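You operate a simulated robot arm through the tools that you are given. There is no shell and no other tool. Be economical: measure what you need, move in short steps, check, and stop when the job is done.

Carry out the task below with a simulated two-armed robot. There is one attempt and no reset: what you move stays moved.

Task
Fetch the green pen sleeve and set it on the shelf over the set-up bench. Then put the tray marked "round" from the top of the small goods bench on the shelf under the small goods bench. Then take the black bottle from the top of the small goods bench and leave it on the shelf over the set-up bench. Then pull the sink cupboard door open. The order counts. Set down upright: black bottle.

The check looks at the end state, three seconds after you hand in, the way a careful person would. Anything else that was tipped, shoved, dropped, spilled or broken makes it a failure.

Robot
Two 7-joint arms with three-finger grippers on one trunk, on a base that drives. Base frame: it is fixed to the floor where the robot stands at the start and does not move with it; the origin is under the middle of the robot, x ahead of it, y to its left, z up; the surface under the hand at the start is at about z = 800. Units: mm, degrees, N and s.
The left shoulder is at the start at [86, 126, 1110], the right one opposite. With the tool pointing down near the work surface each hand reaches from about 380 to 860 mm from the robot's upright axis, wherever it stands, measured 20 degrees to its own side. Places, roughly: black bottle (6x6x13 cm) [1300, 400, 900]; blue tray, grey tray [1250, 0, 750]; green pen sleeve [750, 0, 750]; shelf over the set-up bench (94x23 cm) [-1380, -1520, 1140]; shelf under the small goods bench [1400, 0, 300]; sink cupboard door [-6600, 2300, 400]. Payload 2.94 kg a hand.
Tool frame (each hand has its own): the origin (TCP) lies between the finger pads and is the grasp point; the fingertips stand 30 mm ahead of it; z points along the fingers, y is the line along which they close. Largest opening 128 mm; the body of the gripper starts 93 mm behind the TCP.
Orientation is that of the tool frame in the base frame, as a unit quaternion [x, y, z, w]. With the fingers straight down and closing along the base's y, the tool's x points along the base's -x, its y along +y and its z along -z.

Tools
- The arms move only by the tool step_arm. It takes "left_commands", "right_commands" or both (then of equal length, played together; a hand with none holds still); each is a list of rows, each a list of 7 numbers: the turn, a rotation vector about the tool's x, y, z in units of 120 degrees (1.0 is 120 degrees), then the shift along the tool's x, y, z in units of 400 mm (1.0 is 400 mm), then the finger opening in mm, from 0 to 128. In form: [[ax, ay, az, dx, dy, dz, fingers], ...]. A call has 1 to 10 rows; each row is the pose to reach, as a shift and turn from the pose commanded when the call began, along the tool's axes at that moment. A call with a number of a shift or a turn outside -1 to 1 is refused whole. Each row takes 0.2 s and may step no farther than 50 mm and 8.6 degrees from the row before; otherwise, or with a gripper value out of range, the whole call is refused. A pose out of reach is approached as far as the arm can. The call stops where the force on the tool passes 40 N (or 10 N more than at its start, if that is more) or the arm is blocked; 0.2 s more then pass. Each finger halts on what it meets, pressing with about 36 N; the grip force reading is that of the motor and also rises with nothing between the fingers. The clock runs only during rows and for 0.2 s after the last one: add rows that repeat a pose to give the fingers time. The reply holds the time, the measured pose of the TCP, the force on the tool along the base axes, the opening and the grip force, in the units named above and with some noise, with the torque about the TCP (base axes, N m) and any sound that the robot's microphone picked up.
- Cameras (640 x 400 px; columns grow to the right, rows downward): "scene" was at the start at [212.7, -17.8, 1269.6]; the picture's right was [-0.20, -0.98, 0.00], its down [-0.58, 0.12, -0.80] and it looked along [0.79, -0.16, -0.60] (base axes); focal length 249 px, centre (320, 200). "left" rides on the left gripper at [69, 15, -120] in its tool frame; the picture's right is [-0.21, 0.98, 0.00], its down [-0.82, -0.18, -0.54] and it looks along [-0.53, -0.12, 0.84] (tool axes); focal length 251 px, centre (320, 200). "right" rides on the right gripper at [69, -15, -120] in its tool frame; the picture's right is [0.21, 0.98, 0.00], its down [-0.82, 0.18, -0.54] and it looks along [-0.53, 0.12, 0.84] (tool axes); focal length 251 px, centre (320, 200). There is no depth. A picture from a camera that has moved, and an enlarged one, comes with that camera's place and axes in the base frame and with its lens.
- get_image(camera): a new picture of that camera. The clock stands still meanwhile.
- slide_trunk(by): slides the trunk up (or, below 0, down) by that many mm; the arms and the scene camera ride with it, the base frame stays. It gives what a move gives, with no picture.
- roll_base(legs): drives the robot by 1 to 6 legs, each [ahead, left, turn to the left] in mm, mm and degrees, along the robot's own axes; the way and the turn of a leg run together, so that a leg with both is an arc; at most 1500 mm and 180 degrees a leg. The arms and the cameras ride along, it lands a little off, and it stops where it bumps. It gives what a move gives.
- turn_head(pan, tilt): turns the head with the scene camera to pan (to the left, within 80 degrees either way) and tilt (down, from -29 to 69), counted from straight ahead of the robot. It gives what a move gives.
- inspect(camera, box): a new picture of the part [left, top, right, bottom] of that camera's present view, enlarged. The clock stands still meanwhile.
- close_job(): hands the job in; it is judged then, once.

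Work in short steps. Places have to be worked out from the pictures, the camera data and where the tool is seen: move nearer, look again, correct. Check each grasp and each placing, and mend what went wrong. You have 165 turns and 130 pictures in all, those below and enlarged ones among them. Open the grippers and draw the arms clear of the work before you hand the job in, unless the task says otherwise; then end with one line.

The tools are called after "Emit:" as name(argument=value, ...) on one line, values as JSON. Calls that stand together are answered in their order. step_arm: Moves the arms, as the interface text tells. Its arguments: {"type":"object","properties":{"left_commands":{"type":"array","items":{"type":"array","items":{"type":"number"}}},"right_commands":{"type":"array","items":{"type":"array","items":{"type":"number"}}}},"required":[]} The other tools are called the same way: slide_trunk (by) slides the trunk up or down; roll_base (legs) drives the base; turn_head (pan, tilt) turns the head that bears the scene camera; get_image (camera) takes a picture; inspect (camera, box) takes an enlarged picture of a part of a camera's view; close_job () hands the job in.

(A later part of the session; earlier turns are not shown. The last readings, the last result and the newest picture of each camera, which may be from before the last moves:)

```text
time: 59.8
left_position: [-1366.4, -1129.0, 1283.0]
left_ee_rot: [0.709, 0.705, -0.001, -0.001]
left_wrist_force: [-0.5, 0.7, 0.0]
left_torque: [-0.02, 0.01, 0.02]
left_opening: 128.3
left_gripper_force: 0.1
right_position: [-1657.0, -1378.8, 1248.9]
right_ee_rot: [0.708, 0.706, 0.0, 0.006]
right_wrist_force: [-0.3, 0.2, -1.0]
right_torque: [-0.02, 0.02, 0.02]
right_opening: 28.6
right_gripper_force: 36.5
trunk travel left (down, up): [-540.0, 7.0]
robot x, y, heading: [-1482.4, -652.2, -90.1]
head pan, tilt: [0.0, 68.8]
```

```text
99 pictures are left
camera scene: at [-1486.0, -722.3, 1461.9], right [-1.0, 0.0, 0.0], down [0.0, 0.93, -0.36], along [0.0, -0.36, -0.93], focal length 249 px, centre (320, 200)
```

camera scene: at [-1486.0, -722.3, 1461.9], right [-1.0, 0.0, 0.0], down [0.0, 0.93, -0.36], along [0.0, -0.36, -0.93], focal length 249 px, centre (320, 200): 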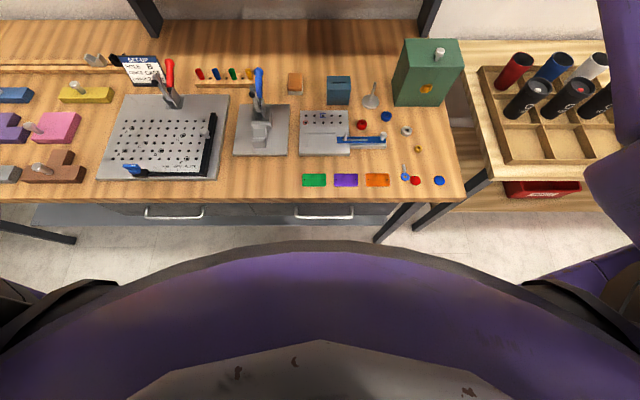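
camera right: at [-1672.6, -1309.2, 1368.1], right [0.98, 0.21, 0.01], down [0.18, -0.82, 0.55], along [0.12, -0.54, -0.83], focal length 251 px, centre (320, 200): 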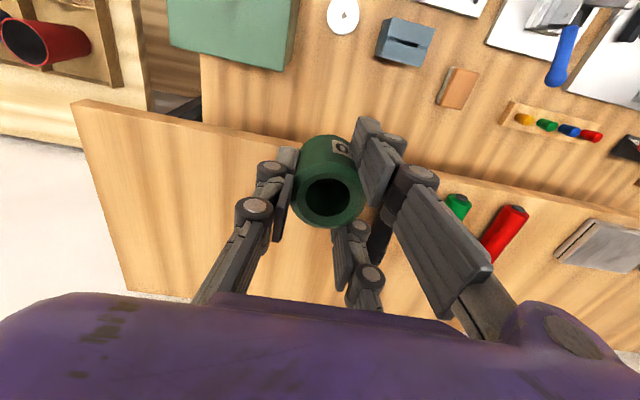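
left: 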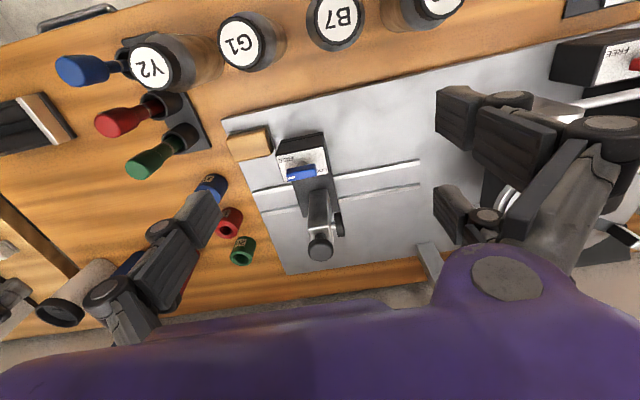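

The bench edge is at y = -978, about 326 mm from my axis. I'll creep forward 65 mm.

Emit:
roll_base(legs=[[65, 0, 0]])

Emit:
step_arm(right_commands=[[0, 0, 0, -0.0, 0, 0.05, 5], [0, 0, 0, -0.02, 0, 0.1, 5], [0, 0, 0, -0.03, 0, 0.13, 5]])

Emit:
get_image(camera="right")

```text
time: 60.8
left_position: [-1366.7, -1187.1, 1287.3]
left_ee_rot: [0.709, 0.706, -0.003, 0.002]
left_wrist_force: [-0.1, 1.7, 0.6]
left_torque: [-0.03, 0.01, -0.01]
left_opening: 128.0
left_gripper_force: 0.1
right_position: [-1658.0, -1438.5, 1252.8]
right_ee_rot: [0.706, 0.708, -0.001, 0.009]
right_wrist_force: [0.3, 1.0, 0.2]
right_torque: [-0.04, 0.01, 0.04]
right_opening: 28.3
right_gripper_force: 36.1
trunk travel left (down, up): [-540.0, 7.0]
robot x, y, heading: [-1480.4, -716.5, -90.1]
head pan, tilt: [0.0, 68.8]
```

```text
time: 61.6
left_position: [-1366.1, -1193.3, 1283.3]
left_ee_rot: [0.709, 0.706, -0.001, -0.001]
left_wrist_force: [-0.7, 0.7, -0.4]
left_torque: [-0.01, -0.03, -0.02]
left_opening: 127.7
left_gripper_force: 0.1
right_position: [-1657.3, -1452.4, 1206.8]
right_ee_rot: [0.707, 0.707, 0.0, 0.008]
right_wrist_force: [-0.2, 0.4, -0.9]
right_torque: [-0.03, -0.03, 0.01]
right_opening: 28.4
right_gripper_force: 36.1
right hand out of reach, approached as far as the arm can: row 3
trunk travel left (down, up): [-540.0, 7.0]
robot x, y, heading: [-1485.6, -718.0, -89.8]
head pan, tilt: [0.0, 68.8]
```

```text
98 pictures are left
camera right: at [-1673.5, -1382.1, 1327.2], right [0.98, 0.21, 0.01], down [0.17, -0.82, 0.55], along [0.13, -0.54, -0.83], focal length 251 px, centre (320, 200)
```

right: 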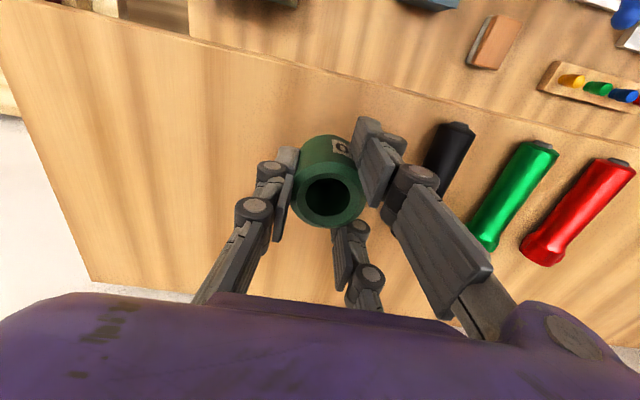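

The sleeve is well over the shelf, and the black marker is 90 mm away. I'll lower until contact.

Emit:
step_arm(right_commands=[[0, 0, 0, 0, 0, 0.02, 5], [0, 0, 0, 0, 0, 0.04, 5], [0, 0, 0, 0, 0, 0.055, 5], [0, 0, 0, 0, 0, 0.065, 5]])

```text
time: 62.6
left_position: [-1366.1, -1192.1, 1284.1]
left_ee_rot: [0.708, 0.706, -0.001, 0.001]
left_wrist_force: [-0.3, 0.2, -0.7]
left_torque: [0.01, 0.0, 0.0]
left_opening: 128.0
left_gripper_force: 0.0
right_position: [-1655.3, -1452.0, 1180.4]
right_ee_rot: [0.707, 0.707, 0.0, 0.008]
right_wrist_force: [-0.4, -0.1, -0.6]
right_torque: [0.03, 0.01, -0.05]
right_opening: 28.5
right_gripper_force: 36.3
trunk travel left (down, up): [-540.0, 7.0]
robot x, y, heading: [-1483.4, -715.8, -89.7]
head pan, tilt: [0.0, 68.8]
```

No contact yet at 1180. I'll go down in 3 mm steps.

Emit:
step_arm(right_commands=[[0, 0, 0, 0, 0, 0.007, 5], [0, 0, 0, 0, 0, 0.014, 5], [0, 0, 0, 0, 0, 0.014, 5]])

Emit:
get_image(camera="right")

```text
time: 63.4
left_position: [-1365.4, -1191.2, 1285.3]
left_ee_rot: [0.709, 0.705, -0.002, 0.001]
left_wrist_force: [0.1, 0.7, 0.5]
left_torque: [-0.01, 0.02, 0.0]
left_opening: 127.9
left_gripper_force: 0.1
right_position: [-1653.9, -1452.2, 1180.1]
right_ee_rot: [0.707, 0.707, -0.001, 0.009]
right_wrist_force: [-0.2, -3.6, 15.0]
right_torque: [0.03, 0.2, 0.03]
right_opening: 28.6
right_gripper_force: 35.8
trunk travel left (down, up): [-540.0, 7.0]
robot x, y, heading: [-1483.2, -718.1, -90.2]
head pan, tilt: [0.0, 68.8]
```

```text
97 pictures are left
camera right: at [-1671.2, -1380.5, 1300.0], right [0.98, 0.21, 0.01], down [0.17, -0.81, 0.56], along [0.13, -0.54, -0.83], focal length 251 px, centre (320, 200)
```

right: 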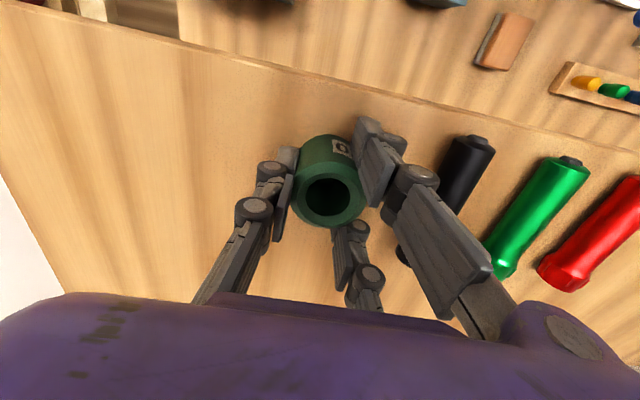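

There's contact at 15 N. I back the pressure off, open, and lift straight up.

Emit:
step_arm(right_commands=[[0, 0, 0, 0, 0, -0.01, 5], [0, 0, 0, 0, 0, -0.01, 30], [0, 0, 0, 0, 0, -0.01, 45], [0, 0, 0, 0, 0, -0.01, 62], [0, 0, 0, 0, 0, -0.01, 66], [0, 0, 0, 0, 0, -0.06, 66], [0, 0, 0, 0, 0, -0.13, 66], [0, 0, 0, 0, 0, -0.18, 66]])

Emit:
get_image(camera="right")

```text
time: 65.2
left_position: [-1366.6, -1192.7, 1284.7]
left_ee_rot: [0.708, 0.706, 0.0, 0.0]
left_wrist_force: [0.0, 1.3, -1.3]
left_torque: [0.01, -0.02, -0.03]
left_opening: 128.0
left_gripper_force: 0.0
right_position: [-1660.1, -1451.6, 1220.3]
right_ee_rot: [0.707, 0.707, 0.0, 0.008]
right_wrist_force: [-0.4, -2.2, -0.9]
right_torque: [-0.01, 0.0, -0.01]
right_opening: 65.9
right_gripper_force: 0.1
right hand out of reach, approached as far as the arm can: row 7, 8
trunk travel left (down, up): [-540.0, 7.0]
robot x, y, heading: [-1484.9, -717.9, -90.2]
head pan, tilt: [0.0, 68.8]
```

```text
96 pictures are left
camera right: at [-1676.4, -1380.6, 1339.3], right [0.98, 0.21, 0.01], down [0.17, -0.82, 0.55], along [0.12, -0.54, -0.83], focal length 251 px, centre (320, 200)
```

right: 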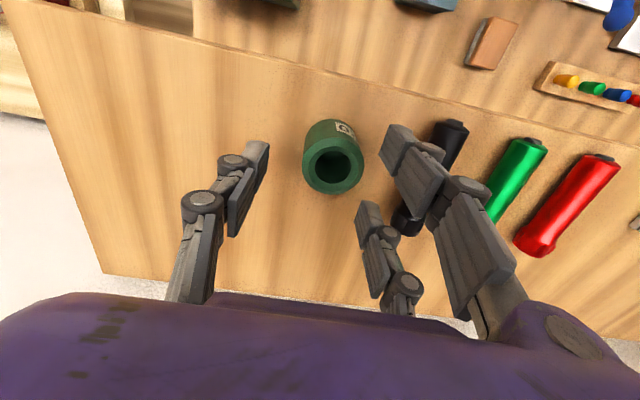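

The sleeve is upright on the shelf. I back away, raise the hand, and return the way I came.

Emit:
roll_base(legs=[[-300, 0, 0]])

Emit:
step_arm(right_commands=[[0, 0, 0, 0.1, 0, 0, 66], [0, 0, 0, 0.2, 0, 0, 66], [0, 0, 0, 0.3, 0, 0, 66], [0, 0, 0, 0.4, 0, 0, 66], [0, 0, 0, 0.5, 0, 0, 66], [0, 0, 0, 0.6, 0, 0, 66], [0, 0, 0, 0.7, 0, 0, 66], [0, 0, 0, 0.75, 0, 0, 66]])

Emit:
turn_head(pan=80, tilt=15)

Emit:
get_image(camera="scene")

Emit:
turn_head(pan=-80, tilt=25)

Emit:
get_image(camera="scene")

```text
time: 67.2
left_position: [-1362.7, -895.5, 1283.6]
left_ee_rot: [0.707, 0.707, 0.0, -0.001]
left_wrist_force: [-0.1, -0.5, -0.2]
left_torque: [0.02, 0.0, -0.03]
left_opening: 128.0
left_gripper_force: 0.1
right_position: [-1655.2, -1155.1, 1220.0]
right_ee_rot: [0.705, 0.709, 0.0, 0.007]
right_wrist_force: [-0.2, 0.5, 0.8]
right_torque: [0.02, 0.01, -0.04]
right_opening: 66.0
right_gripper_force: 0.0
trunk travel left (down, up): [-540.0, 7.0]
robot x, y, heading: [-1482.9, -423.0, -89.7]
head pan, tilt: [0.0, 68.8]
```

```text
time: 69.0
left_position: [-1363.1, -893.8, 1284.2]
left_ee_rot: [0.707, 0.707, -0.001, -0.001]
left_wrist_force: [0.2, -0.3, 0.3]
left_torque: [0.0, 0.0, 0.01]
left_opening: 128.2
left_gripper_force: 0.1
right_position: [-1660.5, -852.8, 1218.0]
right_ee_rot: [0.706, 0.708, -0.001, 0.008]
right_wrist_force: [-0.2, 0.8, -0.3]
right_torque: [-0.01, 0.01, 0.0]
right_opening: 66.2
right_gripper_force: 0.0
trunk travel left (down, up): [-540.0, 7.0]
robot x, y, heading: [-1481.3, -423.5, -89.6]
head pan, tilt: [0.0, 68.8]
```

```text
time: 70.5
left_position: [-1363.3, -894.8, 1284.2]
left_ee_rot: [0.707, 0.708, -0.002, 0.001]
left_wrist_force: [0.5, 0.4, 0.2]
left_torque: [0.02, 0.0, -0.02]
left_opening: 127.9
left_gripper_force: 0.0
right_position: [-1659.9, -853.6, 1219.8]
right_ee_rot: [0.705, 0.709, -0.001, 0.008]
right_wrist_force: [-0.1, -0.1, -0.1]
right_torque: [0.01, 0.02, 0.01]
right_opening: 66.1
right_gripper_force: 0.1
trunk travel left (down, up): [-540.0, 7.0]
robot x, y, heading: [-1486.7, -426.4, -89.6]
head pan, tilt: [80.0, 15.0]
```

```text
95 pictures are left
camera scene: at [-1394.3, -449.1, 1537.5], right [-0.17, -0.99, 0.0], down [-0.26, 0.04, -0.97], along [0.95, -0.16, -0.26], focal length 249 px, centre (320, 200)
```

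scene: 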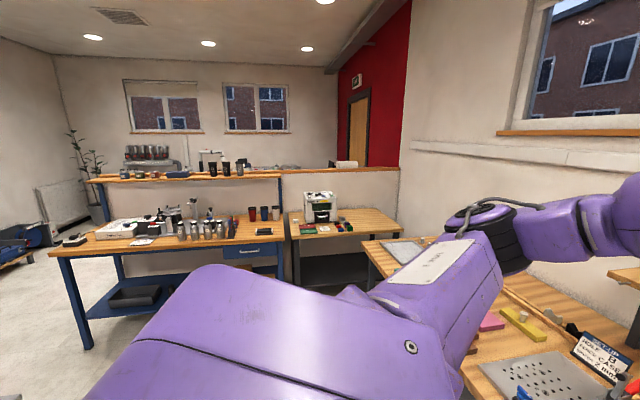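

```text
time: 73.0
left_position: [-1362.6, -894.9, 1284.7]
left_ee_rot: [0.706, 0.708, -0.002, 0.0]
left_wrist_force: [-0.2, 0.7, 0.3]
left_torque: [0.0, 0.0, 0.01]
left_opening: 128.2
left_gripper_force: 0.2
right_position: [-1659.1, -853.0, 1218.5]
right_ee_rot: [0.705, 0.709, -0.001, 0.008]
right_wrist_force: [0.1, 0.7, -1.4]
right_torque: [-0.01, 0.05, 0.03]
right_opening: 65.9
right_gripper_force: 0.1
trunk travel left (down, up): [-540.0, 7.0]
robot x, y, heading: [-1483.5, -419.6, -89.8]
head pan, tilt: [-80.0, 25.0]
```

```text
94 pictures are left
camera scene: at [-1577.0, -449.6, 1521.3], right [-0.18, 0.98, 0.0], down [0.42, 0.08, -0.91], along [-0.89, -0.16, -0.42], focal length 249 px, centre (320, 200)
```

scene: 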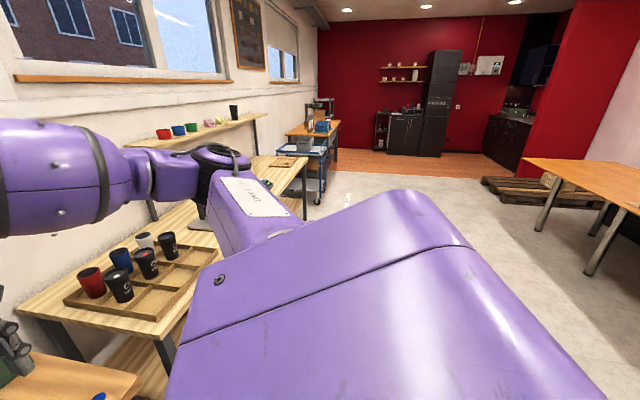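

The way round is past the left end of the front bench. I'll turn left to face +x and look for the obstacle on the +y side.

Emit:
roll_base(legs=[[0, 0, 90]])

Emit:
turn_head(pan=45, tilt=30)

Emit:
get_image(camera="scene")

```text
time: 77.3
left_position: [-1014.8, -285.0, 1285.1]
left_ee_rot: [-0.017, 1.0, -0.001, 0.001]
left_wrist_force: [0.4, 0.7, 0.6]
left_torque: [-0.01, 0.03, 0.01]
left_opening: 128.2
left_gripper_force: 0.0
right_position: [-1046.5, -584.2, 1219.0]
right_ee_rot: [-0.019, 1.0, 0.006, 0.007]
right_wrist_force: [-0.5, 0.8, 0.4]
right_torque: [0.01, 0.01, -0.02]
right_opening: 66.0
right_gripper_force: 0.0
trunk travel left (down, up): [-540.0, 7.0]
robot x, y, heading: [-1483.1, -423.8, 2.2]
head pan, tilt: [-80.0, 25.0]
```

```text
time: 79.3
left_position: [-1016.3, -286.2, 1284.3]
left_ee_rot: [-0.017, 1.0, -0.001, 0.001]
left_wrist_force: [0.4, 0.0, 0.0]
left_torque: [-0.03, 0.02, 0.01]
left_opening: 128.0
left_gripper_force: 0.1
right_position: [-1046.4, -582.9, 1218.1]
right_ee_rot: [-0.019, 1.0, 0.005, 0.006]
right_wrist_force: [0.4, -0.3, 0.7]
right_torque: [0.0, -0.02, 0.02]
right_opening: 65.7
right_gripper_force: 0.1
trunk travel left (down, up): [-540.0, 7.0]
robot x, y, heading: [-1486.5, -422.3, 2.4]
head pan, tilt: [45.0, 30.0]
```

```text
93 pictures are left
camera scene: at [-1413.8, -355.5, 1513.3], right [0.73, -0.68, 0.0], down [-0.34, -0.37, -0.87], along [0.59, 0.63, -0.5], focal length 249 px, centre (320, 200)
```

scene: 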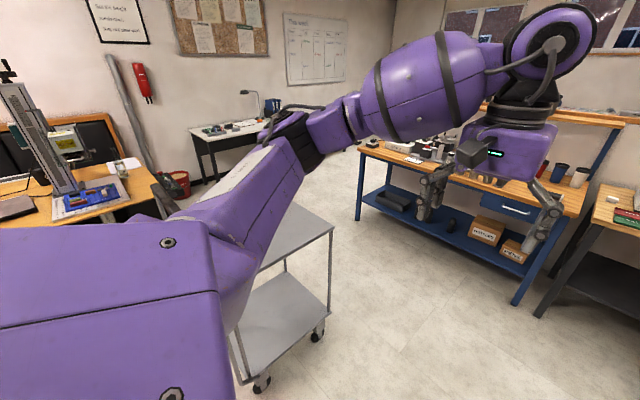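

A steel cart stands at about x -1190..-780, y > 315, and my rear must have nudged it earlier. I'll drive to x ≈ -250, turn to +y and look.

Emit:
roll_base(legs=[[1230, 0, -2.4], [0, 0, 90]])

Emit:
turn_head(pan=75, tilt=40)

Emit:
get_image(camera="scene")

Emit:
turn_head(pan=-20, tilt=20)

Emit:
get_image(camera="scene")

```text
time: 89.4
left_position: [-318.5, 60.9, 1283.6]
left_ee_rot: [-0.678, 0.735, 0.0, 0.001]
left_wrist_force: [-0.5, 0.3, 0.5]
left_torque: [0.0, 0.01, 0.03]
left_opening: 128.0
left_gripper_force: 0.0
right_position: [-27.9, -5.9, 1219.2]
right_ee_rot: [-0.678, 0.735, 0.008, 0.002]
right_wrist_force: [-0.5, 0.4, -0.3]
right_torque: [-0.02, -0.04, -0.05]
right_opening: 66.0
right_gripper_force: 0.1
trunk travel left (down, up): [-540.0, 7.0]
robot x, y, heading: [-241.5, -421.7, 85.2]
head pan, tilt: [45.0, 30.0]
```

```text
time: 90.3
left_position: [-319.9, 59.0, 1284.0]
left_ee_rot: [-0.678, 0.735, 0.0, 0.002]
left_wrist_force: [-0.1, -0.3, 0.1]
left_torque: [0.01, 0.0, -0.01]
left_opening: 127.8
left_gripper_force: 0.1
right_position: [-28.0, -6.9, 1218.5]
right_ee_rot: [-0.679, 0.734, 0.008, 0.001]
right_wrist_force: [1.1, -0.1, -0.4]
right_torque: [0.0, -0.01, 0.0]
right_opening: 66.1
right_gripper_force: 0.0
trunk travel left (down, up): [-540.0, 7.0]
robot x, y, heading: [-238.9, -419.3, 85.6]
head pan, tilt: [75.0, 40.0]
```

```text
92 pictures are left
camera scene: at [-321.0, -382.1, 1498.0], right [0.33, 0.94, 0.0], down [0.61, -0.21, -0.77], along [-0.72, 0.26, -0.64], focal length 249 px, centre (320, 200)
```

scene: 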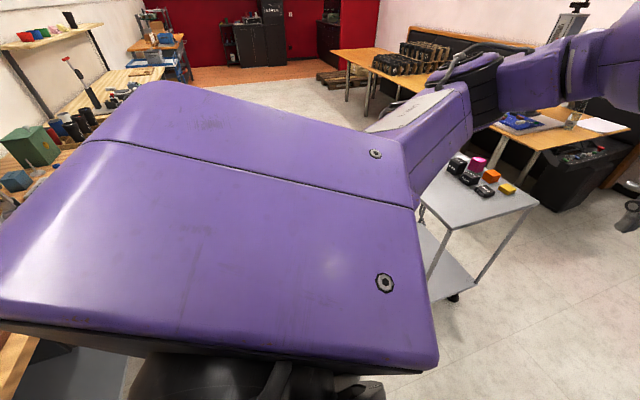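

```text
time: 92.0
left_position: [-320.6, 58.8, 1284.4]
left_ee_rot: [-0.678, 0.735, 0.0, 0.001]
left_wrist_force: [0.1, -0.8, 0.2]
left_torque: [-0.01, 0.03, 0.0]
left_opening: 128.0
left_gripper_force: 0.0
right_position: [-28.0, -6.2, 1218.3]
right_ee_rot: [-0.679, 0.734, 0.008, 0.001]
right_wrist_force: [-0.5, 0.4, 0.0]
right_torque: [0.02, 0.01, 0.01]
right_opening: 65.8
right_gripper_force: 0.0
trunk travel left (down, up): [-540.0, 7.0]
robot x, y, heading: [-242.1, -422.9, 85.3]
head pan, tilt: [-20.0, 20.0]
```

```text
91 pictures are left
camera scene: at [-202.4, -325.8, 1529.3], right [0.91, -0.41, 0.0], down [-0.14, -0.31, -0.94], along [0.39, 0.86, -0.34], focal length 249 px, centre (320, 200)
```

scene: 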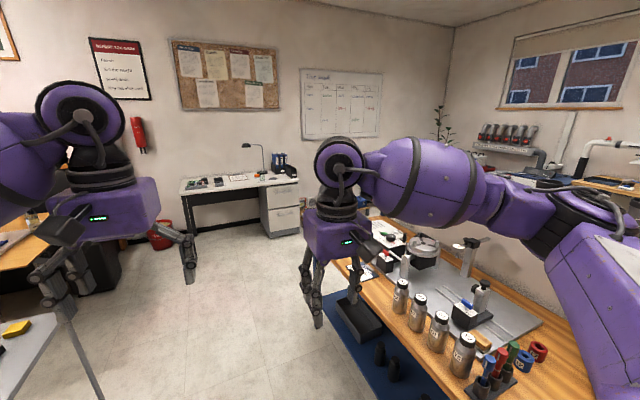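

The cart's load is upright and undisturbed. I'll straighten to +y and drive to y ≈ 1600, then look around the partition's end.

Emit:
roll_base(legs=[[0, 0, 4.5], [1200, 0, 0], [750, 0, 0]])

Emit:
turn_head(pan=-70, tilt=25)

Emit:
get_image(camera="scene")

```text
time: 102.4
left_position: [-365.9, 2026.4, 1284.0]
left_ee_rot: [0.711, -0.703, 0.0, -0.001]
left_wrist_force: [0.6, 0.2, -0.2]
left_torque: [-0.01, -0.01, -0.04]
left_opening: 127.8
left_gripper_force: 0.1
right_position: [-68.7, 1989.1, 1219.6]
right_ee_rot: [0.712, -0.702, -0.008, -0.001]
right_wrist_force: [0.0, -0.4, 0.2]
right_torque: [-0.03, 0.0, -0.02]
right_opening: 66.2
right_gripper_force: 0.1
trunk travel left (down, up): [-540.0, 7.0]
robot x, y, heading: [-243.5, 1553.4, 90.6]
head pan, tilt: [-20.0, 20.0]
```

```text
time: 103.5
left_position: [-365.5, 2026.3, 1284.4]
left_ee_rot: [0.711, -0.703, 0.0, -0.001]
left_wrist_force: [0.6, 0.3, 0.0]
left_torque: [-0.02, 0.01, -0.03]
left_opening: 127.9
left_gripper_force: 0.0
right_position: [-70.4, 1988.0, 1218.0]
right_ee_rot: [0.712, -0.702, -0.007, -0.001]
right_wrist_force: [-0.5, 0.0, 0.4]
right_torque: [-0.02, 0.01, 0.0]
right_opening: 66.1
right_gripper_force: 0.1
trunk travel left (down, up): [-540.0, 7.0]
robot x, y, heading: [-240.6, 1558.4, 90.8]
head pan, tilt: [-70.0, 25.0]
```

```text
90 pictures are left
camera scene: at [-158.8, 1599.1, 1521.3], right [0.35, -0.94, 0.0], down [-0.4, -0.15, -0.91], along [0.85, 0.32, -0.42], focal length 249 px, centre (320, 200)
```

scene: 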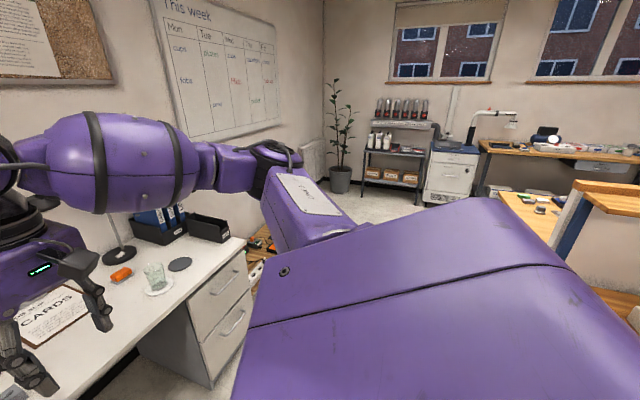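

The passage between desk and bench end is clear. I turn right to +x, advance 900 mm and look at the small goods bench.

Emit:
roll_base(legs=[[0, 0, -90.8], [900, 0, 0]])

Emit:
turn_head(pan=-45, tilt=30)

Emit:
get_image(camera="scene")

Emit:
turn_head(pan=15, tilt=35)

Emit:
get_image(camera="scene")

```text
time: 112.4
left_position: [1160.7, 1575.8, 1285.1]
left_ee_rot: [0.037, 0.999, -0.001, 0.0]
left_wrist_force: [-0.1, -0.3, 0.3]
left_torque: [0.01, -0.01, 0.0]
left_opening: 128.0
left_gripper_force: 0.1
right_position: [1095.7, 1282.8, 1218.8]
right_ee_rot: [0.035, 0.999, 0.005, 0.006]
right_wrist_force: [1.3, -0.4, 0.5]
right_torque: [0.01, 0.0, 0.0]
right_opening: 66.1
right_gripper_force: 0.0
trunk travel left (down, up): [-540.0, 7.0]
robot x, y, heading: [679.6, 1493.1, -4.2]
head pan, tilt: [-70.0, 25.0]
```

```text
time: 113.3
left_position: [1160.6, 1574.9, 1284.2]
left_ee_rot: [0.037, 0.999, -0.001, 0.001]
left_wrist_force: [-0.4, -0.5, -0.4]
left_torque: [-0.01, 0.01, 0.0]
left_opening: 128.1
left_gripper_force: 0.1
right_position: [1096.4, 1281.9, 1218.5]
right_ee_rot: [0.036, 0.999, 0.005, 0.006]
right_wrist_force: [-0.1, -0.9, -0.7]
right_torque: [-0.02, 0.0, -0.01]
right_opening: 66.1
right_gripper_force: 0.0
trunk travel left (down, up): [-540.0, 7.0]
robot x, y, heading: [676.0, 1496.8, -4.2]
head pan, tilt: [-45.0, 30.0]
```

```text
89 pictures are left
camera scene: at [747.4, 1422.4, 1513.3], right [-0.76, -0.65, 0.0], down [-0.33, 0.38, -0.87], along [0.57, -0.66, -0.5], focal length 249 px, centre (320, 200)
```

scene: 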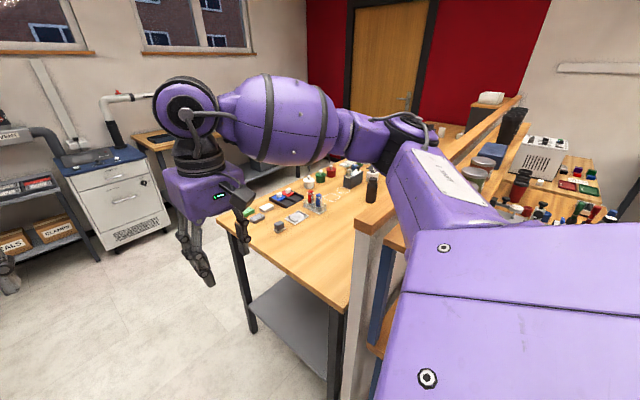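

```text
time: 114.6
left_position: [1159.8, 1575.9, 1283.6]
left_ee_rot: [0.037, 0.999, -0.001, 0.001]
left_wrist_force: [-0.3, -0.3, -0.9]
left_torque: [0.03, -0.02, 0.0]
left_opening: 128.0
left_gripper_force: 0.0
right_position: [1096.1, 1283.4, 1217.6]
right_ee_rot: [0.035, 0.999, 0.005, 0.006]
right_wrist_force: [0.3, -0.5, -0.5]
right_torque: [0.01, 0.03, 0.01]
right_opening: 66.0
right_gripper_force: 0.1
trunk travel left (down, up): [-540.0, 7.0]
robot x, y, heading: [681.1, 1492.2, -4.3]
head pan, tilt: [15.0, 35.0]
```

```text
88 pictures are left
camera scene: at [774.9, 1507.4, 1505.5], right [0.19, -0.98, 0.0], down [-0.56, -0.11, -0.82], along [0.8, 0.15, -0.57], focal length 249 px, centre (320, 200)
```

scene: 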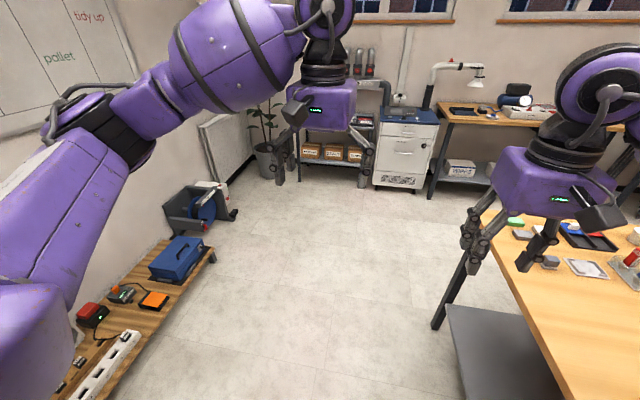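

The small goods bench spans roughly x 1050–1860, y < 950, with its open side at +x. I'll drive around to its front and face -x.

Emit:
roll_base(legs=[[0, 0, 4.2], [1400, 0, 0], [200, 0, 0], [0, 0, -90]])

Emit:
turn_head(pan=-30, tilt=30)

Emit:
get_image(camera="scene")

```text
time: 127.1
left_position: [2404.5, 1000.6, 1283.9]
left_ee_rot: [0.711, 0.703, -0.002, 0.0]
left_wrist_force: [-1.1, -0.4, 0.2]
left_torque: [-0.03, 0.02, 0.0]
left_opening: 127.9
left_gripper_force: 0.0
right_position: [2109.4, 1046.1, 1217.8]
right_ee_rot: [0.71, 0.704, -0.001, 0.009]
right_wrist_force: [0.3, 0.4, 0.9]
right_torque: [-0.02, -0.03, 0.01]
right_opening: 66.4
right_gripper_force: 0.1
trunk travel left (down, up): [-540.0, 7.0]
robot x, y, heading: [2291.0, 1473.4, -90.6]
head pan, tilt: [15.0, 35.0]
```

```text
time: 128.2
left_position: [2404.4, 1000.3, 1283.8]
left_ee_rot: [0.711, 0.703, -0.001, 0.0]
left_wrist_force: [-0.1, -0.4, -0.5]
left_torque: [-0.02, 0.0, -0.02]
left_opening: 127.8
left_gripper_force: 0.0
right_position: [2108.7, 1046.3, 1218.0]
right_ee_rot: [0.71, 0.704, -0.001, 0.008]
right_wrist_force: [-1.0, -0.3, -0.3]
right_torque: [-0.02, 0.04, 0.02]
right_opening: 65.6
right_gripper_force: 0.0
trunk travel left (down, up): [-540.0, 7.0]
robot x, y, heading: [2293.7, 1477.8, -90.6]
head pan, tilt: [-30.0, 30.0]
```

```text
87 pictures are left
camera scene: at [2242.1, 1385.4, 1513.3], right [-0.86, 0.51, 0.0], down [0.25, 0.43, -0.87], along [-0.44, -0.75, -0.5], focal length 249 px, centre (320, 200)
```

scene: 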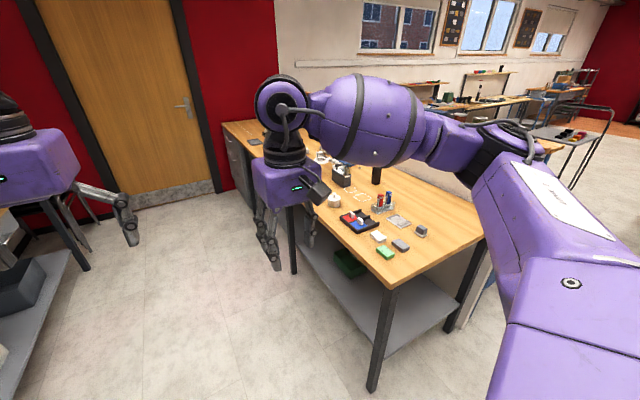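

The bench runs x 1150–1725, y up to about 1000. I drive along it to y ≈ 300 and turn to face it.

Emit:
roll_base(legs=[[1170, 0, 0], [0, 0, -89]])

Emit:
turn_head(pan=0, tilt=30)

Emit:
get_image(camera="scene")

```text
time: 137.7
left_position: [1777.4, 212.1, 1284.4]
left_ee_rot: [1.0, -0.003, 0.0, -0.001]
left_wrist_force: [-0.7, 1.4, -0.4]
left_torque: [0.03, 0.02, -0.02]
left_opening: 128.0
left_gripper_force: 0.1
right_position: [1821.4, 508.0, 1218.2]
right_ee_rot: [1.0, -0.001, -0.006, 0.005]
right_wrist_force: [0.6, 0.7, 0.4]
right_torque: [-0.03, -0.02, 0.01]
right_opening: 66.0
right_gripper_force: 0.0
trunk travel left (down, up): [-540.0, 7.0]
robot x, y, heading: [2250.9, 330.9, 179.4]
head pan, tilt: [-30.0, 30.0]
```

```text
time: 138.7
left_position: [1778.3, 212.0, 1283.7]
left_ee_rot: [1.0, -0.004, 0.0, -0.001]
left_wrist_force: [0.1, 0.3, -0.4]
left_torque: [-0.01, -0.01, 0.02]
left_opening: 128.0
left_gripper_force: 0.0
right_position: [1820.5, 508.8, 1217.4]
right_ee_rot: [1.0, -0.001, -0.006, 0.006]
right_wrist_force: [-0.1, 1.0, -0.1]
right_torque: [-0.02, 0.02, -0.02]
right_opening: 65.9
right_gripper_force: 0.1
trunk travel left (down, up): [-540.0, 7.0]
robot x, y, heading: [2250.4, 329.5, 179.6]
head pan, tilt: [0.0, 30.0]
```

```text
86 pictures are left
camera scene: at [2147.2, 329.1, 1513.3], right [0.01, 1.0, 0.0], down [0.5, 0.0, -0.87], along [-0.87, 0.0, -0.5], focal length 249 px, centre (320, 200)
```

scene: 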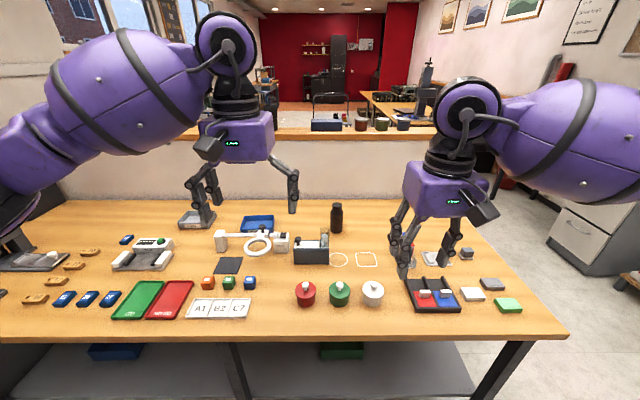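

I can see a blue and a grey tray and the black bottle at the back. I'll zoom in for the markings.

Emit:
inspect(camera="scene", box=[160, 195, 360, 295])

Emit:
get_image(camera="left")

```text
3.20 times, centred on (260, 245) of scene
camera zoom: at [2147.2, 329.1, 1513.3], right [0.01, 1.0, 0.0], down [0.5, 0.0, -0.87], along [-0.87, 0.0, -0.5], focal length 795 px, centre (512, 56)
```

zoom: 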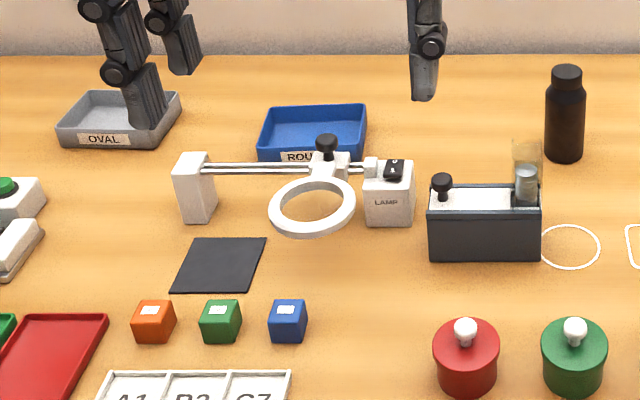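

```text
84 pictures are left
camera left: at [1846.5, 196.1, 1403.8], right [-0.22, -0.98, 0.0], down [-0.82, 0.19, 0.54], along [-0.53, 0.12, -0.84], focal length 251 px, centre (320, 200)
```

left: 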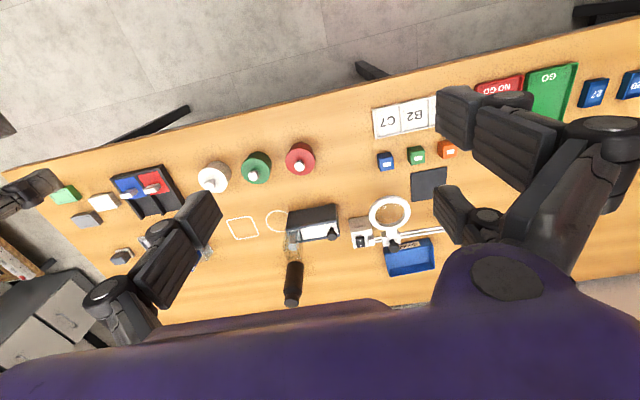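

The ROUND tray is the blue one at about [1175, 30], behind the lamp, and it looks empty. I'll line up so the left hand faces its -y end wall, raise the right hand out of the way, and approach.

Emit:
roll_base(legs=[[0, 240, 0], [215, 0, 0]])

Emit:
slide_trunk(by=-130)

Emit:
get_image(camera="scene")

Emit:
get_image(camera="left")

```text
time: 142.6
left_position: [1559.4, -18.4, 1286.5]
left_ee_rot: [1.0, -0.006, -0.001, -0.001]
left_wrist_force: [0.0, 0.0, -0.2]
left_torque: [-0.03, 0.0, 0.02]
left_opening: 128.0
left_gripper_force: 0.0
right_position: [1604.2, 277.3, 1220.1]
right_ee_rot: [1.0, -0.005, -0.007, 0.005]
right_wrist_force: [1.3, 0.1, 0.6]
right_torque: [0.0, 0.02, -0.02]
right_opening: 66.2
right_gripper_force: 0.1
trunk travel left (down, up): [-540.0, 7.0]
robot x, y, heading: [2028.7, 95.1, 179.6]
head pan, tilt: [0.0, 30.0]
```

```text
time: 144.2
left_position: [1557.2, -17.9, 1154.5]
left_ee_rot: [1.0, -0.006, -0.002, -0.001]
left_wrist_force: [0.1, 0.1, 0.1]
left_torque: [0.02, 0.01, -0.01]
left_opening: 128.1
left_gripper_force: 0.2
right_position: [1602.6, 277.6, 1088.4]
right_ee_rot: [1.0, -0.004, -0.007, 0.005]
right_wrist_force: [1.2, 0.0, 1.1]
right_torque: [0.02, 0.02, 0.02]
right_opening: 66.1
right_gripper_force: 0.1
trunk travel left (down, up): [-410.0, 137.0]
robot x, y, heading: [2032.1, 96.1, 179.3]
head pan, tilt: [0.0, 30.0]
```

```text
83 pictures are left
camera scene: at [1831.3, 98.1, 1365.7], right [0.01, 1.0, 0.0], down [0.5, 0.0, -0.87], along [-0.87, 0.01, -0.5], focal length 249 px, centre (320, 200)
```

scene: 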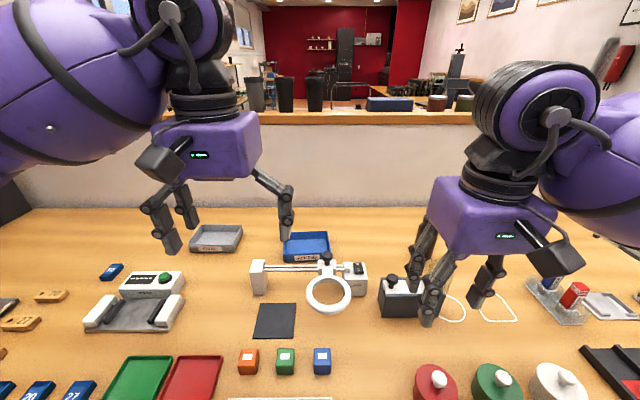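

```text
82 pictures are left
camera left: at [1626.8, -34.2, 1274.5], right [-0.23, -0.97, 0.0], down [-0.82, 0.19, 0.54], along [-0.53, 0.12, -0.84], focal length 251 px, centre (320, 200)
```

left: 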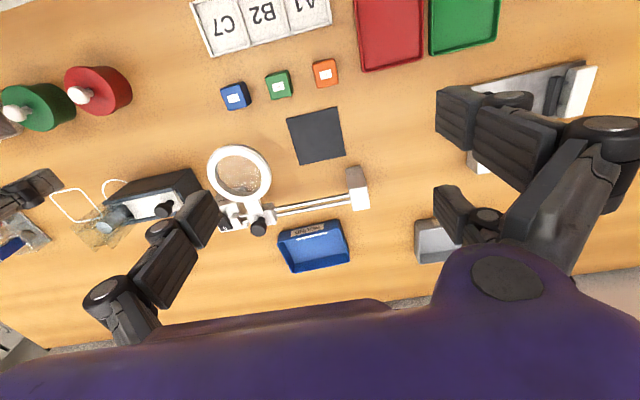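

I'll enlarge the tray in both views to fix its walls precisely.

Emit:
inspect(camera="scene", box=[240, 210, 380, 310])

Emit:
inspect(camera="left", box=[200, 150, 440, 290])

```text
4.00 times, centred on (310, 260) of scene
camera zoom: at [1831.3, 98.1, 1365.7], right [0.01, 1.0, 0.0], down [0.5, 0.0, -0.87], along [-0.87, 0.01, -0.5], focal length 994 px, centre (360, -40)
```

zoom: 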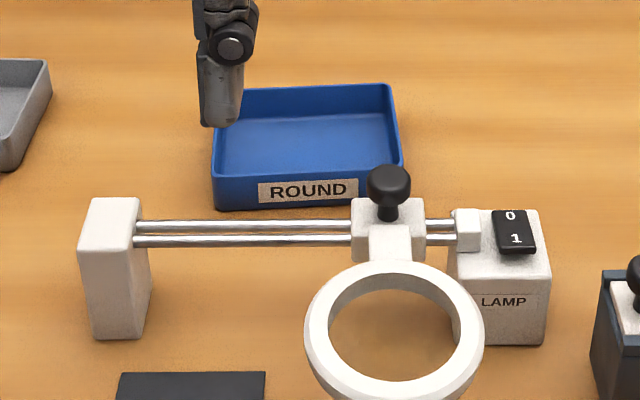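

```text
2.67 times, centred on (320, 220) of left
camera zoom: at [1626.8, -34.2, 1274.5], right [-0.23, -0.97, 0.0], down [-0.82, 0.19, 0.54], along [-0.53, 0.12, -0.84], focal length 670 px, centre (320, 147)
```

zoom: 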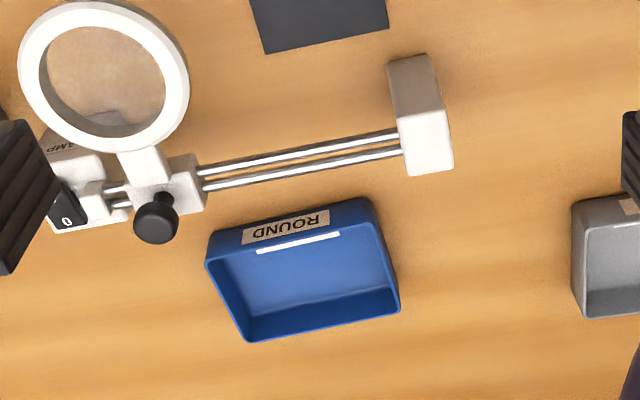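

The tray spans about x 1166–1270, y -5 to 138, with its rim near z 848; the lamp post in front is about 100 mm tall. I'll pitch the left tool 30° forward and hover over the middle of the -y end wall, coming over the lamp.

Emit:
step_arm(left_commands=[[0, -0.06, 0, -0.1, 0, 0, 100], [0, -0.12, 0, -0.2, 0, 0, 80], [0, -0.18, 0, -0.3, 0, 0.03, 60], [0, -0.25, 0, -0.4, 0, 0.06, 60], [0, -0.25, 0, -0.5, -0.01, 0.1, 60], [0, -0.25, 0, -0.6, -0.02, 0.15, 60], [0, -0.25, 0, -0.7, -0.03, 0.2, 60], [0, -0.25, 0, -0.78, -0.0325, 0.27, 60], [0, -0.25, 0, -0.8475, -0.0325, 0.35, 60], [0, -0.25, 0, -0.8475, -0.0325, 0.43, 60]])

Emit:
get_image(camera="left")

Emit:
inspect(camera="scene", box=[200, 180, 400, 310])

```text
time: 146.4
left_position: [1217.8, -0.9, 986.6]
left_ee_rot: [0.966, -0.005, -0.26, -0.002]
left_wrist_force: [0.4, -0.1, -0.1]
left_torque: [0.02, -0.01, 0.03]
left_opening: 60.3
left_gripper_force: 0.0
right_position: [1603.5, 278.3, 1088.3]
right_ee_rot: [1.0, -0.003, -0.007, 0.005]
right_wrist_force: [-0.4, 1.4, 0.3]
right_torque: [0.0, 0.02, -0.03]
right_opening: 65.9
right_gripper_force: 0.1
trunk travel left (down, up): [-410.0, 137.0]
robot x, y, heading: [2033.2, 98.5, 179.6]
head pan, tilt: [0.0, 30.0]
```

```text
79 pictures are left
camera left: at [1337.4, -17.9, 1055.5], right [-0.2, -0.97, 0.11], down [-0.44, 0.18, 0.88], along [-0.88, 0.13, -0.46], focal length 251 px, centre (320, 200)
```

left: 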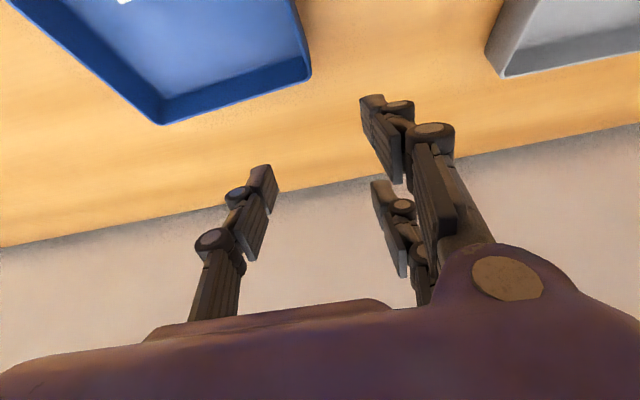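

```text
3.08 times, centred on (300, 245) of scene
camera zoom: at [1831.1, 97.8, 1365.7], right [0.01, 1.0, 0.0], down [0.5, 0.0, -0.87], along [-0.87, 0.01, -0.5], focal length 765 px, centre (382, 62)
```

zoom: 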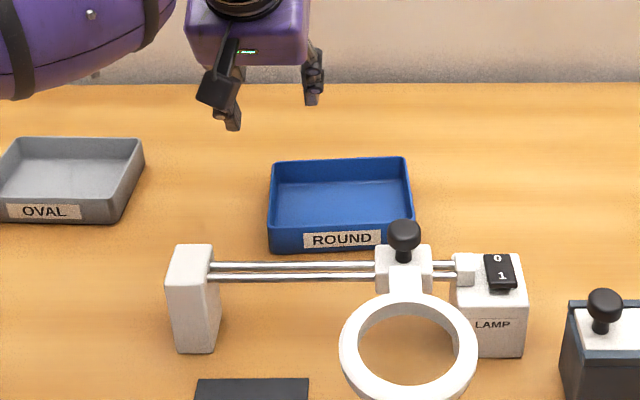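

From the left camera the wall centre is at about x 1235, y 2. I'll descend partway and check once more.

Emit:
step_arm(left_commands=[[0, 0, 0, 0.07, -0.0075, 0.076, 60], [0, 0, 0, 0.137, -0.0075, 0.152, 60], [0, 0, 0, 0.137, -0.0075, 0.152, 60]])

Emit:
get_image(camera="left")

Emit:
inspect(camera="scene", box=[220, 190, 380, 290])

```text
time: 147.2
left_position: [1238.2, 2.8, 902.8]
left_ee_rot: [0.966, -0.006, -0.259, -0.001]
left_wrist_force: [4.8, -0.5, 7.2]
left_torque: [-0.26, -0.35, 0.08]
left_opening: 62.5
left_gripper_force: 2.1
right_position: [1604.0, 277.4, 1088.8]
right_ee_rot: [1.0, -0.003, -0.006, 0.005]
right_wrist_force: [-0.9, 0.5, 0.3]
right_torque: [-0.02, -0.02, -0.04]
right_opening: 66.0
right_gripper_force: 0.0
trunk travel left (down, up): [-410.0, 137.0]
robot x, y, heading: [2031.2, 93.6, 179.7]
head pan, tilt: [0.0, 30.0]
```

```text
77 pictures are left
camera left: at [1357.2, -14.3, 972.1], right [-0.2, -0.97, 0.11], down [-0.44, 0.19, 0.88], along [-0.88, 0.13, -0.46], focal length 251 px, centre (320, 200)
```

left: 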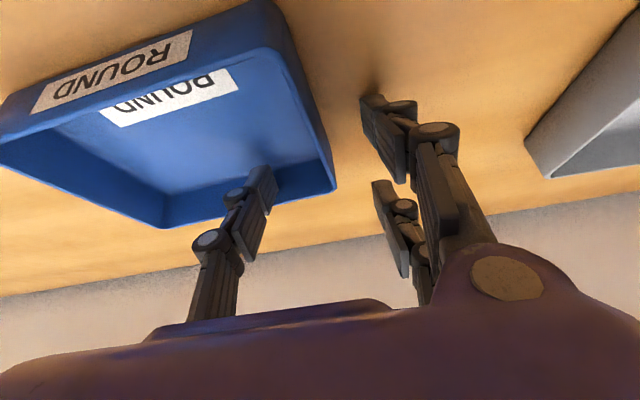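

```text
4.00 times, centred on (300, 240) of scene
camera zoom: at [1831.8, 97.8, 1365.8], right [0.01, 1.0, 0.0], down [0.5, 0.0, -0.87], along [-0.87, 0.01, -0.5], focal length 994 px, centre (400, 40)
```

zoom: 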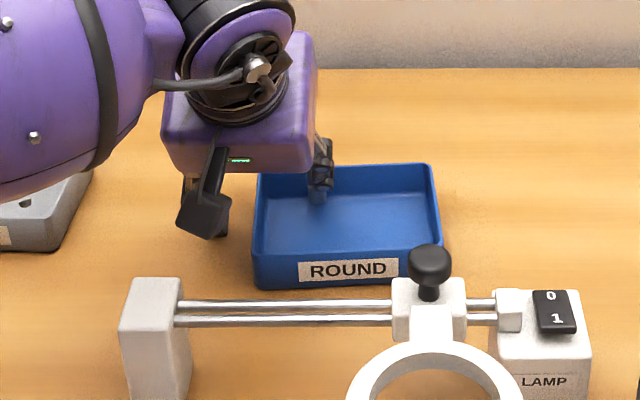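

There's light contact already, so this bench is higher than I assumed: the rim is near z 900, which puts the tray at x 1222–1317. I'll lift and shift 30 mm toward me.

Emit:
step_arm(left_commands=[[0, 0, 0, -0.03, 0, -0.052, 60], [0, 0, 0, -0.045, 0, -0.08, 60], [0, 0, 0, 0.02, 0, -0.125, 60], [0, 0, 0, 0.02, 0, -0.125, 60]])

Emit:
get_image(camera="left")

Emit:
inspect(camera="scene", box=[220, 190, 380, 290])

```text
time: 148.2
left_position: [1265.9, 1.8, 941.8]
left_ee_rot: [0.966, -0.005, -0.259, -0.002]
left_wrist_force: [0.5, 0.4, 0.7]
left_torque: [0.02, 0.01, 0.01]
left_opening: 60.1
left_gripper_force: 0.1
right_position: [1601.1, 278.2, 1088.2]
right_ee_rot: [1.0, -0.005, -0.005, 0.005]
right_wrist_force: [-0.7, 0.0, 0.1]
right_torque: [-0.02, 0.01, 0.01]
right_opening: 66.3
right_gripper_force: 0.0
trunk travel left (down, up): [-410.0, 137.0]
robot x, y, heading: [2031.6, 98.9, 179.4]
head pan, tilt: [0.0, 30.0]
```

```text
75 pictures are left
camera left: at [1386.4, -15.6, 1010.1], right [-0.2, -0.97, 0.11], down [-0.44, 0.18, 0.88], along [-0.88, 0.13, -0.46], focal length 251 px, centre (320, 200)
```

left: 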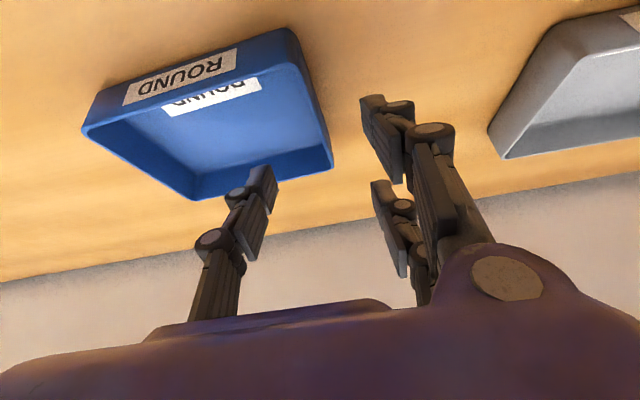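

```text
4.00 times, centred on (300, 240) of scene
camera zoom: at [1830.5, 98.5, 1365.6], right [0.01, 1.0, 0.0], down [0.5, 0.0, -0.87], along [-0.87, 0.01, -0.5], focal length 994 px, centre (400, 40)
```

zoom: 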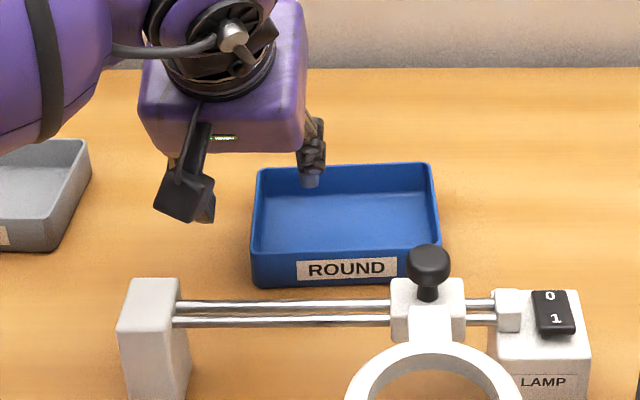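

Rim about z 888 and tray x 1212–1312; the earlier touch was the rear wall. Now I lower at the middle of the end wall.

Emit:
step_arm(left_commands=[[0, 0, 0, 0.02, 0, 0.03, 60], [0, 0, 0, 0.04, 0, 0.06, 60], [0, 0, 0, 0.055, 0, 0.08, 60], [0, 0, 0, 0.062, 0, 0.09, 60]])

Emit:
get_image(camera="left")

```text
time: 149.2
left_position: [1270.3, 1.2, 903.6]
left_ee_rot: [0.965, -0.005, -0.263, -0.003]
left_wrist_force: [-1.3, -1.5, 17.3]
left_torque: [-0.64, -0.23, 0.14]
left_opening: 63.1
left_gripper_force: 1.4
right_position: [1604.1, 279.3, 1088.7]
right_ee_rot: [1.0, -0.004, -0.007, 0.005]
right_wrist_force: [-0.3, -0.5, -0.3]
right_torque: [-0.02, -0.01, -0.05]
right_opening: 65.9
right_gripper_force: 0.1
trunk travel left (down, up): [-410.0, 137.0]
robot x, y, heading: [2031.9, 93.5, 179.5]
head pan, tilt: [0.0, 30.0]
```

```text
73 pictures are left
camera left: at [1389.7, -15.4, 971.0], right [-0.2, -0.97, 0.11], down [-0.43, 0.18, 0.88], along [-0.88, 0.13, -0.46], focal length 251 px, centre (320, 200)
```

left: 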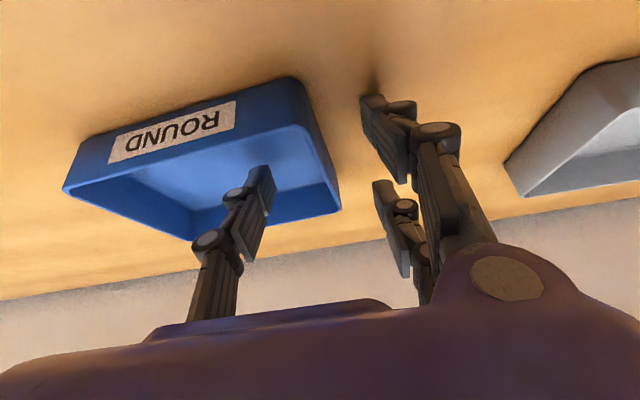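

The near fingertip is on the bench (z ≈ 858), leaving little wall overlap at 30° pitch. I'll lift slightly and reduce the pitch to about 18°.

Emit:
step_arm(left_commands=[[0, 0, 0, -0.04, 0, -0.068, 60], [0, 0.05, 0, -0.04, 0, -0.068, 60], [0, 0.1, 0, -0.04, 0, -0.068, 60], [0, 0.1, 0, -0.04, 0, -0.068, 60]])

```text
time: 150.2
left_position: [1271.8, 2.6, 931.0]
left_ee_rot: [0.988, -0.006, -0.157, -0.001]
left_wrist_force: [0.3, 0.5, 0.0]
left_torque: [-0.02, -0.01, 0.0]
left_opening: 59.9
left_gripper_force: 0.1
right_position: [1602.4, 278.2, 1088.4]
right_ee_rot: [1.0, -0.004, -0.006, 0.005]
right_wrist_force: [0.2, -0.4, -0.5]
right_torque: [-0.01, 0.04, 0.0]
right_opening: 66.0
right_gripper_force: 0.1
trunk travel left (down, up): [-410.0, 137.0]
robot x, y, heading: [2031.8, 97.2, 179.7]
head pan, tilt: [0.0, 30.0]
```

Now I descend and close gently on the wall.

Emit:
step_arm(left_commands=[[0, 0, 0, 0.01, 0, 0.04, 60], [0, 0, 0, 0.018, 0, 0.07, 60], [0, 0, 0, 0.018, 0, 0.074, 45], [0, 0, 0, 0.018, 0, 0.074, 30], [0, 0, 0, 0.018, 0, 0.074, 15], [0, 0, 0, 0.018, 0, 0.074, 0], [0, 0, 0, 0.018, 0, 0.074, 0], [0, 0, 0, 0.018, 0, 0.074, 0]])

Emit:
get_image(camera="left")

Emit:
inspect(camera="scene", box=[220, 190, 380, 290])

```text
time: 152.0
left_position: [1269.0, 2.8, 900.0]
left_ee_rot: [0.988, -0.005, -0.157, -0.002]
left_wrist_force: [0.1, 0.0, -1.0]
left_torque: [-0.03, 0.01, -0.05]
left_opening: 5.8
left_gripper_force: 31.9
right_position: [1601.6, 278.6, 1088.5]
right_ee_rot: [1.0, -0.004, -0.006, 0.005]
right_wrist_force: [-0.1, 0.5, 0.0]
right_torque: [0.0, 0.0, 0.04]
right_opening: 65.9
right_gripper_force: 0.0
trunk travel left (down, up): [-410.0, 137.0]
robot x, y, heading: [2035.2, 94.7, 179.4]
head pan, tilt: [0.0, 30.0]
```

```text
72 pictures are left
camera left: at [1370.8, -14.9, 992.2], right [-0.22, -0.97, 0.07], down [-0.61, 0.19, 0.77], along [-0.76, 0.13, -0.64], focal length 251 px, centre (320, 200)
```

left: 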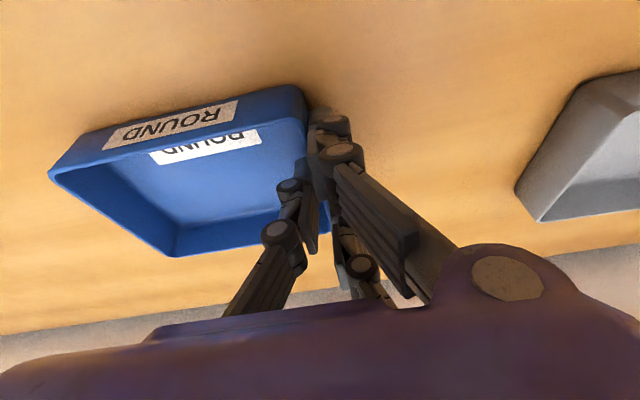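

```text
4.00 times, centred on (300, 240) of scene
camera zoom: at [1831.0, 98.1, 1365.7], right [0.01, 1.0, 0.0], down [0.5, 0.0, -0.87], along [-0.87, 0.01, -0.5], focal length 994 px, centre (400, 40)
```

zoom: 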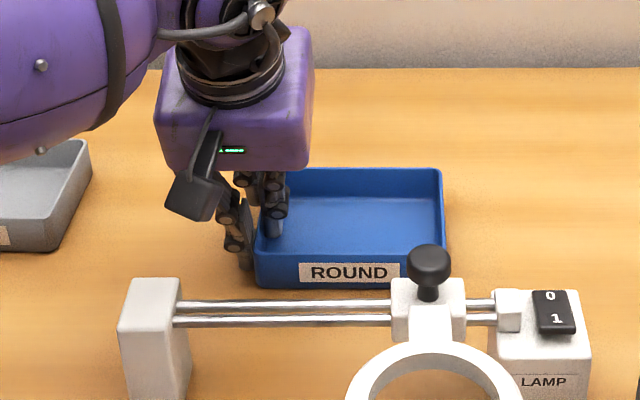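

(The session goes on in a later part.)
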